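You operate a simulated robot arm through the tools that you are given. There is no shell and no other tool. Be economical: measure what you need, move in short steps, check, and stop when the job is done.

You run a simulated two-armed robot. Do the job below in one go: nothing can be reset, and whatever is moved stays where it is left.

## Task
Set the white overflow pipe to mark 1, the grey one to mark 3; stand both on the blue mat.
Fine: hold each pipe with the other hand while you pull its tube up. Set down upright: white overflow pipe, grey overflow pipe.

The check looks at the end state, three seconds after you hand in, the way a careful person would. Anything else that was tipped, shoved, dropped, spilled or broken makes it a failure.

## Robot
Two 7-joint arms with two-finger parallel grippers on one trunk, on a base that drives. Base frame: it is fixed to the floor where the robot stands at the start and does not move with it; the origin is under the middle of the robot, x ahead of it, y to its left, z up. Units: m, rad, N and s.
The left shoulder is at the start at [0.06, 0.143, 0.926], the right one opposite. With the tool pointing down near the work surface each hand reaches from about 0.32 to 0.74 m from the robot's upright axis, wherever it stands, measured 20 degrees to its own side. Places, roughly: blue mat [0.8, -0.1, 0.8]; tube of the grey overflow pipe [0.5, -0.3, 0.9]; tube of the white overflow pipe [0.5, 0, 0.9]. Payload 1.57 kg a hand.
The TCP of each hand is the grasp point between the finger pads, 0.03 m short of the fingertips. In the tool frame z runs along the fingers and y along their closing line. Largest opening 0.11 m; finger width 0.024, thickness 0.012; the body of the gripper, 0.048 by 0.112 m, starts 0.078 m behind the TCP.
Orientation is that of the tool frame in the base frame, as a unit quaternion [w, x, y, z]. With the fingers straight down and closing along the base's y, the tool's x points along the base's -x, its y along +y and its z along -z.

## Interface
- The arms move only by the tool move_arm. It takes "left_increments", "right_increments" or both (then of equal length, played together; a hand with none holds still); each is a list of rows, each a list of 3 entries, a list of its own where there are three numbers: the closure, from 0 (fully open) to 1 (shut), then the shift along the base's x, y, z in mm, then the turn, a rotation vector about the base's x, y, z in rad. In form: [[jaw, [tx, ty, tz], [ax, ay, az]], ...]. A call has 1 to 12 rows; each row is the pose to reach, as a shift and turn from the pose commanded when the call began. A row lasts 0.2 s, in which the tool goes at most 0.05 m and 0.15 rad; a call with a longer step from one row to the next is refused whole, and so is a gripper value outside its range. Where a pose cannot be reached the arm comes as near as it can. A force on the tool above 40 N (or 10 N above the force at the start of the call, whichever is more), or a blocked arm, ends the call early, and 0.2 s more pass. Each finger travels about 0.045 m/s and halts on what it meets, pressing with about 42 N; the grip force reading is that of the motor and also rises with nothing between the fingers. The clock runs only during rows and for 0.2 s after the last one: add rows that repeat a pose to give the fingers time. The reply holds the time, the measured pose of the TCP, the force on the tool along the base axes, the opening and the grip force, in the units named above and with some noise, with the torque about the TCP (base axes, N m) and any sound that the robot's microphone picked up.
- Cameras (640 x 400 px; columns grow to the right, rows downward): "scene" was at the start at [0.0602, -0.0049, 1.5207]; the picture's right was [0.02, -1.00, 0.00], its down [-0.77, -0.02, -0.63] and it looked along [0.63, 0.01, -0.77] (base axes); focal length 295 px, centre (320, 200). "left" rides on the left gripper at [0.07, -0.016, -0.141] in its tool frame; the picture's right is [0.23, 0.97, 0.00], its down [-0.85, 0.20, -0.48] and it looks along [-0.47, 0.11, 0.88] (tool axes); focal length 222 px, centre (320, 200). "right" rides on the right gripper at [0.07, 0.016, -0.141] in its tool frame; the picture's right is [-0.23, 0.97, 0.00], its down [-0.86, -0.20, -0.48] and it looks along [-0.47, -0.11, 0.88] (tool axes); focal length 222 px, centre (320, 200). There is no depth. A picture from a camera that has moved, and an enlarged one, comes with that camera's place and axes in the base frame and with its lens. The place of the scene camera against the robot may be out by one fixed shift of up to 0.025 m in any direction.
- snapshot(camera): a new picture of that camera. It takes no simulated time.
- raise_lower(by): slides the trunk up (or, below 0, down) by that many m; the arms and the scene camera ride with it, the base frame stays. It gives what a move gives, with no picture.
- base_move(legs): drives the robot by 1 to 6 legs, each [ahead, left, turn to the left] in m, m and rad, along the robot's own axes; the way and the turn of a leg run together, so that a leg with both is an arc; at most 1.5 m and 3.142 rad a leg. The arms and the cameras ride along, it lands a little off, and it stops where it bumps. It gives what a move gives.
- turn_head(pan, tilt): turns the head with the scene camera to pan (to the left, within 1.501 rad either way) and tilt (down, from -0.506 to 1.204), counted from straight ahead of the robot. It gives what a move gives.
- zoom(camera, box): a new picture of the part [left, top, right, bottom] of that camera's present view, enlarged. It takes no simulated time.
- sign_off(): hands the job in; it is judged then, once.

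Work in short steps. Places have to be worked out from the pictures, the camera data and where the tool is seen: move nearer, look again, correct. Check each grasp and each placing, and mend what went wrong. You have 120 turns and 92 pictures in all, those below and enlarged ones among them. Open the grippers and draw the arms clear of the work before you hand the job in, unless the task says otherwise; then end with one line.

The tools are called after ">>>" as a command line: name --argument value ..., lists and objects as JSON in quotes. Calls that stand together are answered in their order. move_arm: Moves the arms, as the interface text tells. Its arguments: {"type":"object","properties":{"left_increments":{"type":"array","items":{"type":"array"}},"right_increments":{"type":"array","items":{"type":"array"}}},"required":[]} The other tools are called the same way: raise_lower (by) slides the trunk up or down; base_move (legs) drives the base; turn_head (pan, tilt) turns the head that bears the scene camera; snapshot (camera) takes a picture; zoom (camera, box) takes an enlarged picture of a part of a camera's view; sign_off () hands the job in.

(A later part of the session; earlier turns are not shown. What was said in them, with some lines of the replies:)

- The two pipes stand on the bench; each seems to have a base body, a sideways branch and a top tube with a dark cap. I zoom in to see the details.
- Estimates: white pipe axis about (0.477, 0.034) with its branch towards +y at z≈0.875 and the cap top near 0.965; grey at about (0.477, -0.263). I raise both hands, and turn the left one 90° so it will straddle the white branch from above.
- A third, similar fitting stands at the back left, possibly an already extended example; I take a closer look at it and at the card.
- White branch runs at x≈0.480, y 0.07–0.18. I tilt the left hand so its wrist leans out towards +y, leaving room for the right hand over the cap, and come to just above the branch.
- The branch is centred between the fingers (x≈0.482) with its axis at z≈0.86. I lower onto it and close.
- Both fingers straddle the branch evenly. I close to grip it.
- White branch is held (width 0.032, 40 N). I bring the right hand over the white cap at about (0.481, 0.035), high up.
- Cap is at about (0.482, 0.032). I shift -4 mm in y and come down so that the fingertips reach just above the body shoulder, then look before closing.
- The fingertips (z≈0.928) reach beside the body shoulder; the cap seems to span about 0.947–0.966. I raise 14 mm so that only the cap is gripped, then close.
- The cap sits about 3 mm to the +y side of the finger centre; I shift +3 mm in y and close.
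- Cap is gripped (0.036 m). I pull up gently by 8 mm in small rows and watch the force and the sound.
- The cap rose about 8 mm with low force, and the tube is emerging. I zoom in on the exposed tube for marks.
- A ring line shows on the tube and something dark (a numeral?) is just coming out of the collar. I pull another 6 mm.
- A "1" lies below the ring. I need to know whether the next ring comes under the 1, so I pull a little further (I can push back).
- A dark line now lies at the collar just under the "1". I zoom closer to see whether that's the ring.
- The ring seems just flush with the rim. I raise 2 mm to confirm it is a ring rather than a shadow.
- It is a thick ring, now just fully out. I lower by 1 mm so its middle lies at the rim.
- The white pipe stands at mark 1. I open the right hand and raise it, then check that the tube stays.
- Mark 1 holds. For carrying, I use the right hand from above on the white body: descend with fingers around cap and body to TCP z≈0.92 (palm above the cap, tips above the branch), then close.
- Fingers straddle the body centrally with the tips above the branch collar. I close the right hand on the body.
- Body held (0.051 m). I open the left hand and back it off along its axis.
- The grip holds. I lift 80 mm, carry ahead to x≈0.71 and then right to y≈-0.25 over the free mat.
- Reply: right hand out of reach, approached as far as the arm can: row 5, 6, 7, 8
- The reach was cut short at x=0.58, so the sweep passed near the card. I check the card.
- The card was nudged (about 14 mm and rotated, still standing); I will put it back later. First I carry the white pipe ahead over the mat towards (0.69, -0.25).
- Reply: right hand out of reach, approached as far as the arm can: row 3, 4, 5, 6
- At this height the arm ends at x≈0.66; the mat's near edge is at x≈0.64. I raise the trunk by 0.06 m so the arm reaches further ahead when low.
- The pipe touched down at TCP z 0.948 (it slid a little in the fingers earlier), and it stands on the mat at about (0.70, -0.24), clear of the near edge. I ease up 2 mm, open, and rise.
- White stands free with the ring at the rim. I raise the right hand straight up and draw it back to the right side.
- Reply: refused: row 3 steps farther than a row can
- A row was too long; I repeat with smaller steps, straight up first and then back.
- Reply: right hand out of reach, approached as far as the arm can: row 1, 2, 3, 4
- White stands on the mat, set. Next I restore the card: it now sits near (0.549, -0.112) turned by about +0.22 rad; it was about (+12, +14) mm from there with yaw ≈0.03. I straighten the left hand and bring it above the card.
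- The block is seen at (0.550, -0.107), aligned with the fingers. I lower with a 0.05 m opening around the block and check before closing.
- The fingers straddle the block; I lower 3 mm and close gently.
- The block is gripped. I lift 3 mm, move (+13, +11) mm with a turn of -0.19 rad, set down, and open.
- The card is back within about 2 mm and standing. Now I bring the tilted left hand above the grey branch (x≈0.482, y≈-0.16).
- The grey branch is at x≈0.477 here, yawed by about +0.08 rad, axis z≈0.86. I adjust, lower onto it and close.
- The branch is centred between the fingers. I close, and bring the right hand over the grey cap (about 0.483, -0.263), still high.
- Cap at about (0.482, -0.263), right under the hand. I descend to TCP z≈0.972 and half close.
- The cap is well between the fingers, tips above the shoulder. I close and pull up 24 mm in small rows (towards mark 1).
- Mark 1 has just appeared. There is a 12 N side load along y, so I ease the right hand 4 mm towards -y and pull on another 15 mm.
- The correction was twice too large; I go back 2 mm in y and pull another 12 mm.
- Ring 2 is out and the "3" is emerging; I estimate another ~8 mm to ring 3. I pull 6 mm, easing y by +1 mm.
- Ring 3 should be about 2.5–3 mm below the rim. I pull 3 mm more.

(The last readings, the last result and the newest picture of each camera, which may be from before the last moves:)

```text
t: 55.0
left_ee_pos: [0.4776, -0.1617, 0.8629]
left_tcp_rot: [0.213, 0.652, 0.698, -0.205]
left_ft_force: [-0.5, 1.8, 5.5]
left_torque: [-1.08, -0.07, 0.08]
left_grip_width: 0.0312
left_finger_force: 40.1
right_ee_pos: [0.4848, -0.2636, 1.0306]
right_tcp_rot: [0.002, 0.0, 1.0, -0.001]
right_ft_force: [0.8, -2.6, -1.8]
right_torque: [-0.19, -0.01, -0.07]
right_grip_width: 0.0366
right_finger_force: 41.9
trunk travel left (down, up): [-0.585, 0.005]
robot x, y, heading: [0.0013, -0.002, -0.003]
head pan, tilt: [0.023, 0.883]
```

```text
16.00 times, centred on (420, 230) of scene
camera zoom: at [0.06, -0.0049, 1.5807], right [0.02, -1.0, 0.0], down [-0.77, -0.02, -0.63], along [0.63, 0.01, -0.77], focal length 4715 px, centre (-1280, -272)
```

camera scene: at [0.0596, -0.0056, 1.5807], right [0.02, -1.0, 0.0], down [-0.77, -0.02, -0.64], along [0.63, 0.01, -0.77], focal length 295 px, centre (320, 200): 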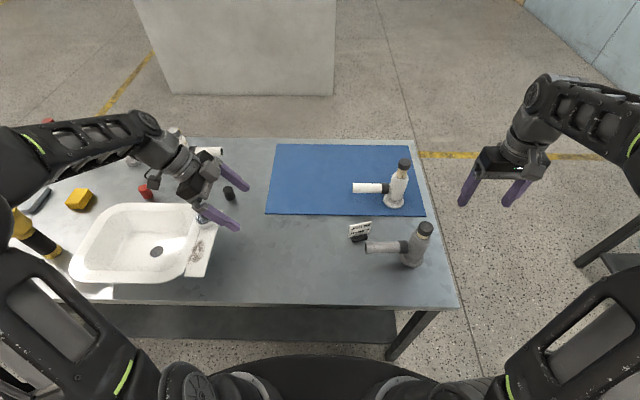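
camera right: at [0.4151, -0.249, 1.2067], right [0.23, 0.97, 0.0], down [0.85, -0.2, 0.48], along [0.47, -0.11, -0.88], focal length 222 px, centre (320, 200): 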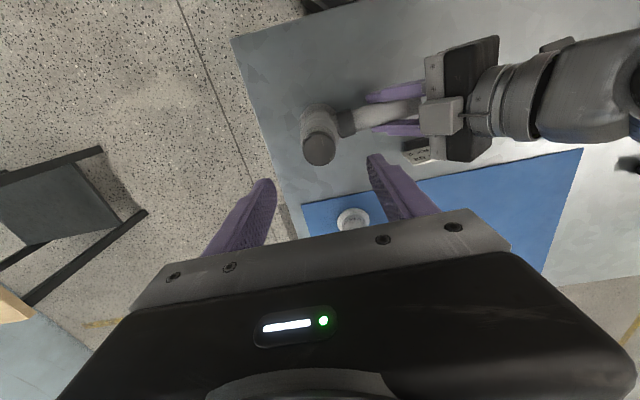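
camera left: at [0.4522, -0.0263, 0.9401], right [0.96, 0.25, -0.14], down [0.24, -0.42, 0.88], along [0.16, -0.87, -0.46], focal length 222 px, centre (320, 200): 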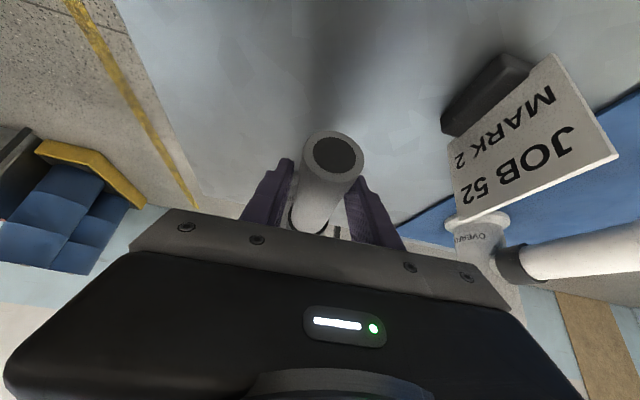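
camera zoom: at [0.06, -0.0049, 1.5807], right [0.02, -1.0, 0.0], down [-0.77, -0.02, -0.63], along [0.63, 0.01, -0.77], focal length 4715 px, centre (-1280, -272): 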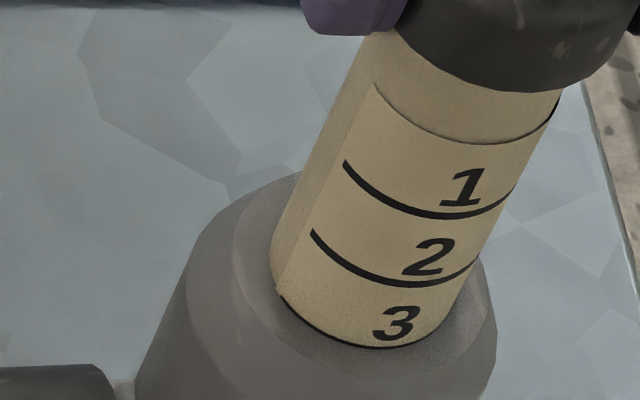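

Ring 3 is just emerging; another 0.7 mm centres it on the rim, then I open and rise.

>>> move_arm --right_increments '[[1, [0, 0, 0.7], [0, 0, 0]], [1, [0, 0, 0.7], [0, 0, 0]], [0.8, [0, 0, 0.7], [0, 0, 0]], [0.5, [0, 0, 0.7], [0, 0, 0]], [0.3, [0, 0, 0.7], [0, 0, 0]], [0.3, [0, 0, 30], [0, 0, 0]], [0.3, [0, 0, 60], [0, 0, 0]]]'

>>> zoom --camera "scene" --box '[405, 212, 435, 242]'

```text
t: 56.6
left_ee_pos: [0.4756, -0.1621, 0.8633]
left_tcp_rot: [0.213, 0.651, 0.699, -0.206]
left_ft_force: [-0.9, 0.1, 0.8]
left_torque: [0.08, 0.06, -0.02]
left_grip_width: 0.0309
left_finger_force: 40.1
right_ee_pos: [0.4855, -0.2631, 1.0907]
right_tcp_rot: [0.001, -0.001, 1.0, 0.0]
right_ft_force: [0.4, -0.4, 0.8]
right_torque: [0.0, 0.02, 0.02]
right_grip_width: 0.077
right_finger_force: 0.0
trunk travel left (down, up): [-0.585, 0.005]
robot x, y, heading: [0.0017, 0.002, -0.0]
head pan, tilt: [0.023, 0.883]
```

```text
13.33 times, centred on (420, 227) of scene
camera zoom: at [0.06, -0.0048, 1.5807], right [0.02, -1.0, 0.0], down [-0.77, -0.02, -0.63], along [0.63, 0.01, -0.77], focal length 3929 px, centre (-1013, -160)
```

zoom: 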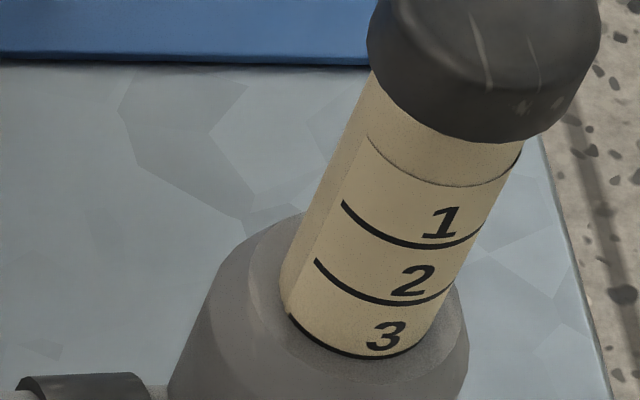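

Grey is at mark 3. I move the right hand away, then test-lift the grey pipe with the left hand alone by 10 mm.

>>> move_arm --right_increments '[[0.3, [0, 0, 25], [0, 0, 0]], [0.3, [0, -40, 25], [0, 0, 0]], [0.3, [0, -80, 25], [0, 0, 0]], [0.3, [0, -120, 25], [0, 0, 0]]]'

>>> move_arm --left_increments '[[1, [0, 0, 3], [0, 0, 0]], [1, [0, 0, 6], [0, 0, 0]], [1, [0, 0, 10], [0, 0, 0]], [1, [0, 0, 10], [0, 0, 0]]]'

>>> zoom --camera "scene" --box '[340, 190, 460, 280]'

```text
t: 57.6
left_ee_pos: [0.4772, -0.1638, 0.8626]
left_tcp_rot: [0.214, 0.652, 0.698, -0.205]
left_ft_force: [-0.5, -0.6, -1.6]
left_torque: [0.13, 0.0, 0.03]
left_grip_width: 0.0312
left_finger_force: 40.2
right_ee_pos: [0.4853, -0.3853, 1.1141]
right_tcp_rot: [0.001, -0.001, 1.0, 0.0]
right_ft_force: [0.2, -0.4, 0.4]
right_torque: [0.01, 0.01, -0.03]
right_grip_width: 0.0772
right_finger_force: 0.0
trunk travel left (down, up): [-0.585, 0.005]
robot x, y, heading: [0.002, -0.0014, 0.003]
head pan, tilt: [0.023, 0.883]
```

```text
t: 58.6
left_ee_pos: [0.4765, -0.1615, 0.8728]
left_tcp_rot: [0.213, 0.652, 0.698, -0.205]
left_ft_force: [-0.7, -0.6, -1.8]
left_torque: [0.14, 0.02, 0.01]
left_grip_width: 0.031
left_finger_force: 40.4
right_ee_pos: [0.4854, -0.3841, 1.1148]
right_tcp_rot: [0.003, 0.0, 1.0, 0.0]
right_ft_force: [0.8, 0.2, 0.9]
right_torque: [0.0, -0.03, -0.01]
right_grip_width: 0.077
right_finger_force: 0.0
trunk travel left (down, up): [-0.585, 0.005]
robot x, y, heading: [0.0, -0.0006, 0.003]
head pan, tilt: [0.023, 0.883]
```

```text
4.44 times, centred on (400, 235) of scene
camera zoom: at [0.0604, -0.0049, 1.5807], right [0.02, -1.0, 0.0], down [-0.77, -0.02, -0.63], along [0.63, 0.01, -0.77], focal length 1310 px, centre (-36, 44)
```

zoom: 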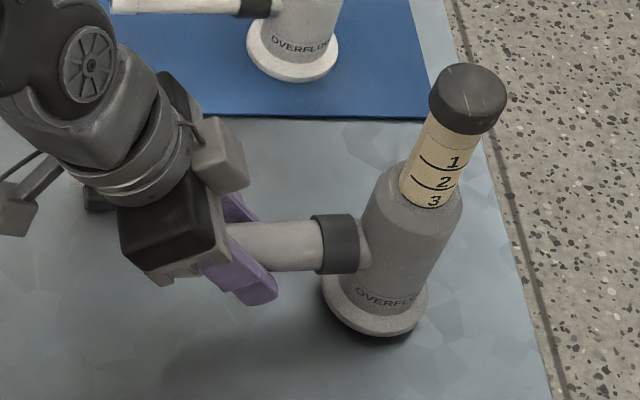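

It lifts upright and holds steady (about 1.7 N, 0.14 Nm). I lift 70 mm more and carry it +y by 0.28 m, keeping clear of the card.

>>> move_arm --left_increments '[[1, [0, 0, 25], [0, 0, 0]], [1, [0, 0, 50], [0, 0, 0]], [1, [0, 0, 75], [0, 0, 0]], [1, [-5, 35, 80], [0, 0, 0]], [1, [-5, 70, 80], [0, 0, 0]], [1, [-5, 105, 80], [0, 0, 0]], [1, [-5, 140, 80], [0, 0, 0]], [1, [-5, 175, 80], [0, 0, 0]], [1, [-5, 210, 80], [0, 0, 0]], [1, [-5, 245, 80], [0, 0, 0]], [1, [0, 275, 80], [0, 0, 0]]]'

>>> snapshot --camera "scene"

```text
t: 61.0
left_ee_pos: [0.476, 0.1134, 0.9519]
left_tcp_rot: [0.214, 0.651, 0.699, -0.204]
left_ft_force: [-0.2, 0.0, -1.9]
left_torque: [0.12, 0.01, -0.02]
left_grip_width: 0.0315
left_finger_force: 40.4
right_ee_pos: [0.4844, -0.3827, 1.1145]
right_tcp_rot: [0.001, 0.0, 1.0, 0.0]
right_ft_force: [0.1, 0.7, -0.1]
right_torque: [-0.03, 0.03, -0.02]
right_grip_width: 0.0771
right_finger_force: 0.0
trunk travel left (down, up): [-0.585, 0.005]
robot x, y, heading: [-0.0011, 0.0035, 0.003]
head pan, tilt: [0.023, 0.883]
```

```text
27 pictures are left
camera scene: at [0.0603, -0.0044, 1.5807], right [0.02, -1.0, 0.0], down [-0.77, -0.02, -0.63], along [0.63, 0.01, -0.77], focal length 295 px, centre (320, 200)
```

scene: 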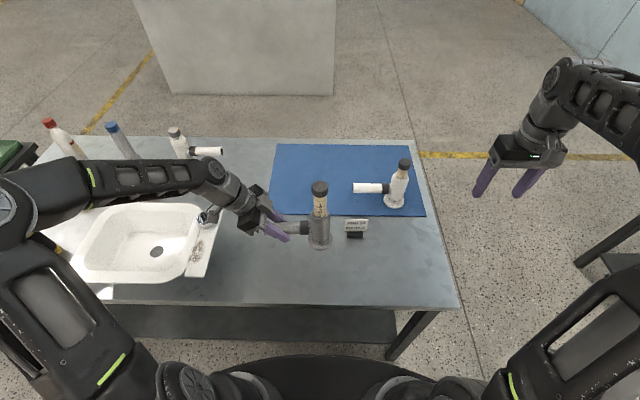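

Card undisturbed. Now I carry it ahead by 0.215 m over the mat.

>>> move_arm --left_increments '[[1, [35, 0, 0], [0, 0, 0]], [1, [70, 0, 0], [0, 0, 0]], [1, [105, 0, 0], [0, 0, 0]], [1, [140, 0, 0], [0, 0, 0]], [1, [175, 0, 0], [0, 0, 0]], [1, [205, 0, 0], [0, 0, 0]], [1, [215, 0, 0], [0, 0, 0]], [1, [215, 0, 0], [0, 0, 0]]]'

>>> snapshot --camera "scene"

```text
t: 62.8
left_ee_pos: [0.6918, 0.1115, 0.9505]
left_tcp_rot: [0.214, 0.651, 0.699, -0.205]
left_ft_force: [0.4, 0.3, -2.1]
left_torque: [0.14, 0.02, 0.03]
left_grip_width: 0.0314
left_finger_force: 40.2
right_ee_pos: [0.4857, -0.3831, 1.1153]
right_tcp_rot: [0.002, 0.0, 1.0, 0.0]
right_ft_force: [0.3, 0.2, -0.3]
right_torque: [-0.01, 0.0, -0.01]
right_grip_width: 0.0772
right_finger_force: 0.1
trunk travel left (down, up): [-0.585, 0.005]
robot x, y, heading: [-0.0027, 0.0009, 0.002]
head pan, tilt: [0.023, 0.883]
```

```text
26 pictures are left
camera scene: at [0.0604, -0.0048, 1.5807], right [0.02, -1.0, 0.0], down [-0.77, -0.02, -0.63], along [0.63, 0.01, -0.77], focal length 295 px, centre (320, 200)
```

scene: 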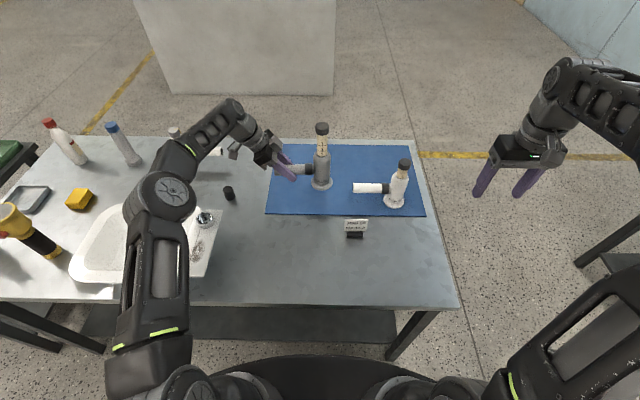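

Reached without limits; grey axis is near (0.70, 0.01) over the mat. I lower 78 mm, then look.

>>> move_arm --left_increments '[[1, [0, 0, -30], [0, 0, 0]], [1, [0, 0, -55], [0, 0, 0]], [1, [0, 0, -70], [0, 0, 0]], [1, [0, 0, -76], [0, 0, 0]], [1, [0, 0, -78], [0, 0, 0]]]'

>>> zoom --camera "scene" --box '[220, 110, 420, 230]'

```text
t: 64.0
left_ee_pos: [0.6926, 0.1138, 0.874]
left_tcp_rot: [0.213, 0.652, 0.699, -0.205]
left_ft_force: [-0.1, -0.1, -1.3]
left_torque: [0.11, 0.0, -0.01]
left_grip_width: 0.0313
left_finger_force: 40.5
right_ee_pos: [0.4859, -0.3839, 1.1148]
right_tcp_rot: [0.002, 0.0, 1.0, 0.0]
right_ft_force: [-1.2, 1.0, 0.3]
right_torque: [0.01, 0.02, 0.01]
right_grip_width: 0.0771
right_finger_force: 0.1
trunk travel left (down, up): [-0.585, 0.005]
robot x, y, heading: [-0.0014, -0.0024, 0.004]
head pan, tilt: [0.023, 0.883]
```

```text
3.20 times, centred on (320, 170) of scene
camera zoom: at [0.0605, -0.0049, 1.5807], right [0.02, -1.0, 0.0], down [-0.77, -0.02, -0.63], along [0.63, 0.01, -0.77], focal length 943 px, centre (320, 296)
```

zoom: 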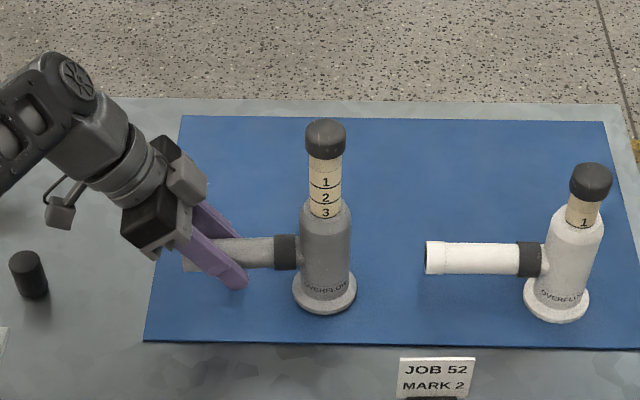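

Both pipes look upright over the mat. I lower in 1.5 mm rows until the contact force shows.

>>> move_arm --left_increments '[[1, [0, 0, -2], [0, 0, 0]], [1, [0, 0, -4], [0, 0, 0]], [1, [0, 0, -6], [0, 0, 0]], [1, [0, 0, -6], [0, 0, 0]]]'

```text
t: 65.0
left_ee_pos: [0.691, 0.113, 0.8676]
left_tcp_rot: [0.214, 0.651, 0.699, -0.205]
left_ft_force: [0.2, 0.2, -1.4]
left_torque: [0.1, 0.04, 0.03]
left_grip_width: 0.0313
left_finger_force: 40.1
right_ee_pos: [0.4854, -0.383, 1.1156]
right_tcp_rot: [0.001, 0.0, 1.0, 0.001]
right_ft_force: [0.2, -0.4, 0.9]
right_torque: [0.01, 0.05, -0.01]
right_grip_width: 0.0771
right_finger_force: 0.1
trunk travel left (down, up): [-0.585, 0.005]
robot x, y, heading: [-0.0008, 0.0001, -0.003]
head pan, tilt: [0.023, 0.883]
```

No contact yet; I continue 4 mm in 1 mm rows.

>>> move_arm --left_increments '[[1, [0, 0, -1], [0, 0, 0]], [1, [0, 0, -2], [0, 0, 0]], [1, [0, 0, -3], [0, 0, 0]], [1, [0, 0, -3], [0, 0, 0]]]'

```text
t: 66.0
left_ee_pos: [0.6923, 0.1128, 0.867]
left_tcp_rot: [0.214, 0.651, 0.699, -0.203]
left_ft_force: [0.5, 3.1, 8.9]
left_torque: [-0.52, 0.09, 0.01]
left_grip_width: 0.0313
left_finger_force: 40.4
right_ee_pos: [0.4857, -0.3831, 1.1155]
right_tcp_rot: [0.002, 0.0, 1.0, -0.001]
right_ft_force: [-0.2, 0.9, -0.4]
right_torque: [0.01, 0.0, 0.01]
right_grip_width: 0.0769
right_finger_force: 0.0
trunk travel left (down, up): [-0.585, 0.005]
robot x, y, heading: [0.0009, 0.0001, 0.003]
head pan, tilt: [0.023, 0.883]
```

Contact at about 9 N. I ease up 1 mm, open, and back the hand off along its axis.

>>> move_arm --left_increments '[[1, [0, 0, 1], [0, 0, 0]], [0.8, [0, 0, 1], [0, 0, 0]], [0.5, [0, 0, 1], [0, 0, 0]], [0.3, [0, 0, 1], [0, 0, 0]], [0.3, [0, 0, 1], [0, 0, 0]], [0.3, [0, 20, 30], [0, 0, 0]], [0.3, [0, 42, 62], [0, 0, 0]], [0.3, [0, 64, 95], [0, 0, 0]], [0.3, [-20, 84, 125], [0, 0, 0]], [0.3, [-60, 95, 135], [0, 0, 0]], [0.3, [-100, 105, 140], [0, 0, 0]]]'

>>> snapshot --camera "scene"

>>> zoom --camera "scene" --box '[250, 120, 450, 245]'

>>> zoom --camera "scene" --box '[305, 150, 340, 185]'

>>> zoom --camera "scene" --box '[385, 160, 420, 195]'

```text
t: 68.4
left_ee_pos: [0.5902, 0.2166, 1.0059]
left_tcp_rot: [0.214, 0.652, 0.698, -0.205]
left_ft_force: [0.0, -0.2, -0.9]
left_torque: [0.02, -0.02, 0.03]
left_grip_width: 0.0768
left_finger_force: 0.1
right_ee_pos: [0.4849, -0.3843, 1.1146]
right_tcp_rot: [0.001, 0.0, 1.0, 0.0]
right_ft_force: [0.2, -1.2, 0.4]
right_torque: [0.03, 0.0, -0.02]
right_grip_width: 0.077
right_finger_force: 0.0
trunk travel left (down, up): [-0.585, 0.005]
robot x, y, heading: [0.0004, -0.0022, 0.002]
head pan, tilt: [0.023, 0.883]
```

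```text
24 pictures are left
camera scene: at [0.059, -0.0047, 1.5807], right [0.02, -1.0, 0.0], down [-0.77, -0.02, -0.64], along [0.64, 0.01, -0.77], focal length 295 px, centre (320, 200)
```

scene: 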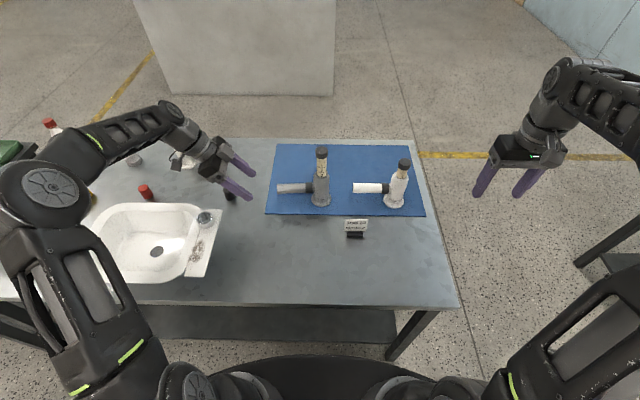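

```text
3.20 times, centred on (350, 182) of scene
camera zoom: at [0.059, -0.0047, 1.5807], right [0.02, -1.0, 0.0], down [-0.77, -0.02, -0.64], along [0.64, 0.01, -0.77], focal length 943 px, centre (224, 256)
```

zoom: 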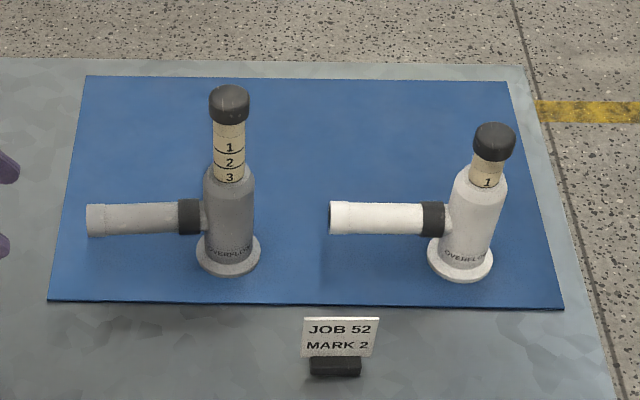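

```text
11.43 times, centred on (322, 168) of scene
camera zoom: at [0.059, -0.0047, 1.5807], right [0.02, -1.0, 0.0], down [-0.77, -0.02, -0.64], along [0.64, 0.01, -0.77], focal length 3368 px, centre (291, 571)
```

zoom: 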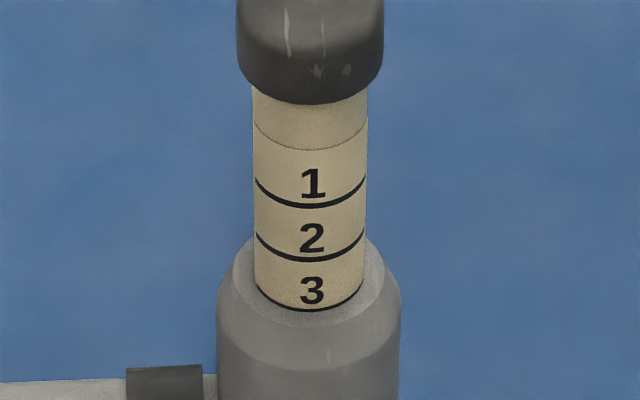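

```text
11.43 times, centred on (402, 178) of scene
camera zoom: at [0.059, -0.0047, 1.5807], right [0.02, -1.0, 0.0], down [-0.77, -0.02, -0.64], along [0.64, 0.01, -0.77], focal length 3368 px, centre (-623, 457)
```

zoom: 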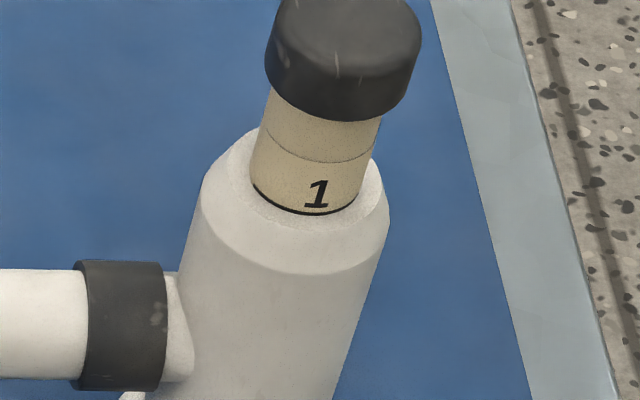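

Both are on the mat, upright, at marks 1 and 3, and the card is back in place. I open both hands fully and draw the arms further clear.

>>> move_arm --left_increments '[[0.2, [0, 0, 40], [0, 0, 0]], [0, [-40, 0, 60], [0, 0, 0]], [0, [-80, 0, 60], [0, 0, 0]], [0, [-120, 0, 60], [0, 0, 0]], [0, [-120, 0, 60], [0, 0, 0]]]' --right_increments '[[0.2, [0, 0, 0], [0, 0, 0]], [0, [0, 0, 0], [0, 0, 0]], [0, [0, 0, 0], [0, 0, 0]], [0, [0, 0, 0], [0, 0, 0]], [0, [0, 0, 0], [0, 0, 0]]]'

>>> snapshot --camera "scene"

```text
t: 69.6
left_ee_pos: [0.4734, 0.2167, 1.0644]
left_tcp_rot: [0.212, 0.652, 0.698, -0.205]
left_ft_force: [0.4, 0.0, -0.5]
left_torque: [0.0, 0.02, -0.02]
left_grip_width: 0.1101
left_finger_force: 0.0
right_ee_pos: [0.4858, -0.3841, 1.1141]
right_tcp_rot: [0.002, 0.0, 1.0, 0.0]
right_ft_force: [-0.2, -0.4, -1.3]
right_torque: [0.01, -0.01, -0.03]
right_grip_width: 0.1101
right_finger_force: 0.1
trunk travel left (down, up): [-0.585, 0.005]
robot x, y, heading: [-0.002, -0.0013, 0.002]
head pan, tilt: [0.023, 0.883]
```

```text
20 pictures are left
camera scene: at [0.0612, -0.0046, 1.5807], right [0.02, -1.0, 0.0], down [-0.77, -0.02, -0.63], along [0.63, 0.01, -0.77], focal length 295 px, centre (320, 200)
```

scene: 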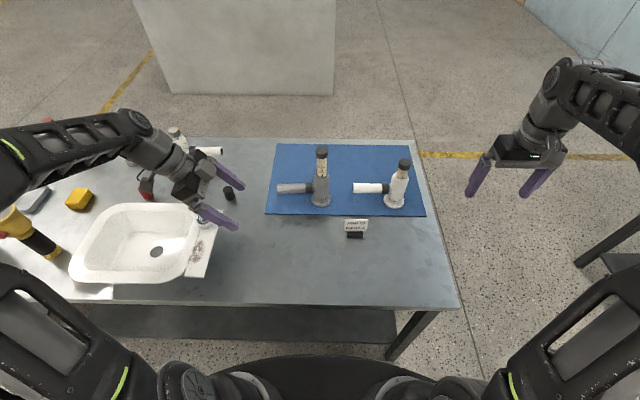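

Everything stands as wanted and the arms are clear; I hand in.

>>> sign_off

```text
The job is handed in.
```

The white overflow pipe is set to mark 1 and the grey one to mark 3, and both stand upright on the blue mat; along the way I bumped the JOB 52 card about 2 cm out of place, then set it back to within about 2 mm, still standing.
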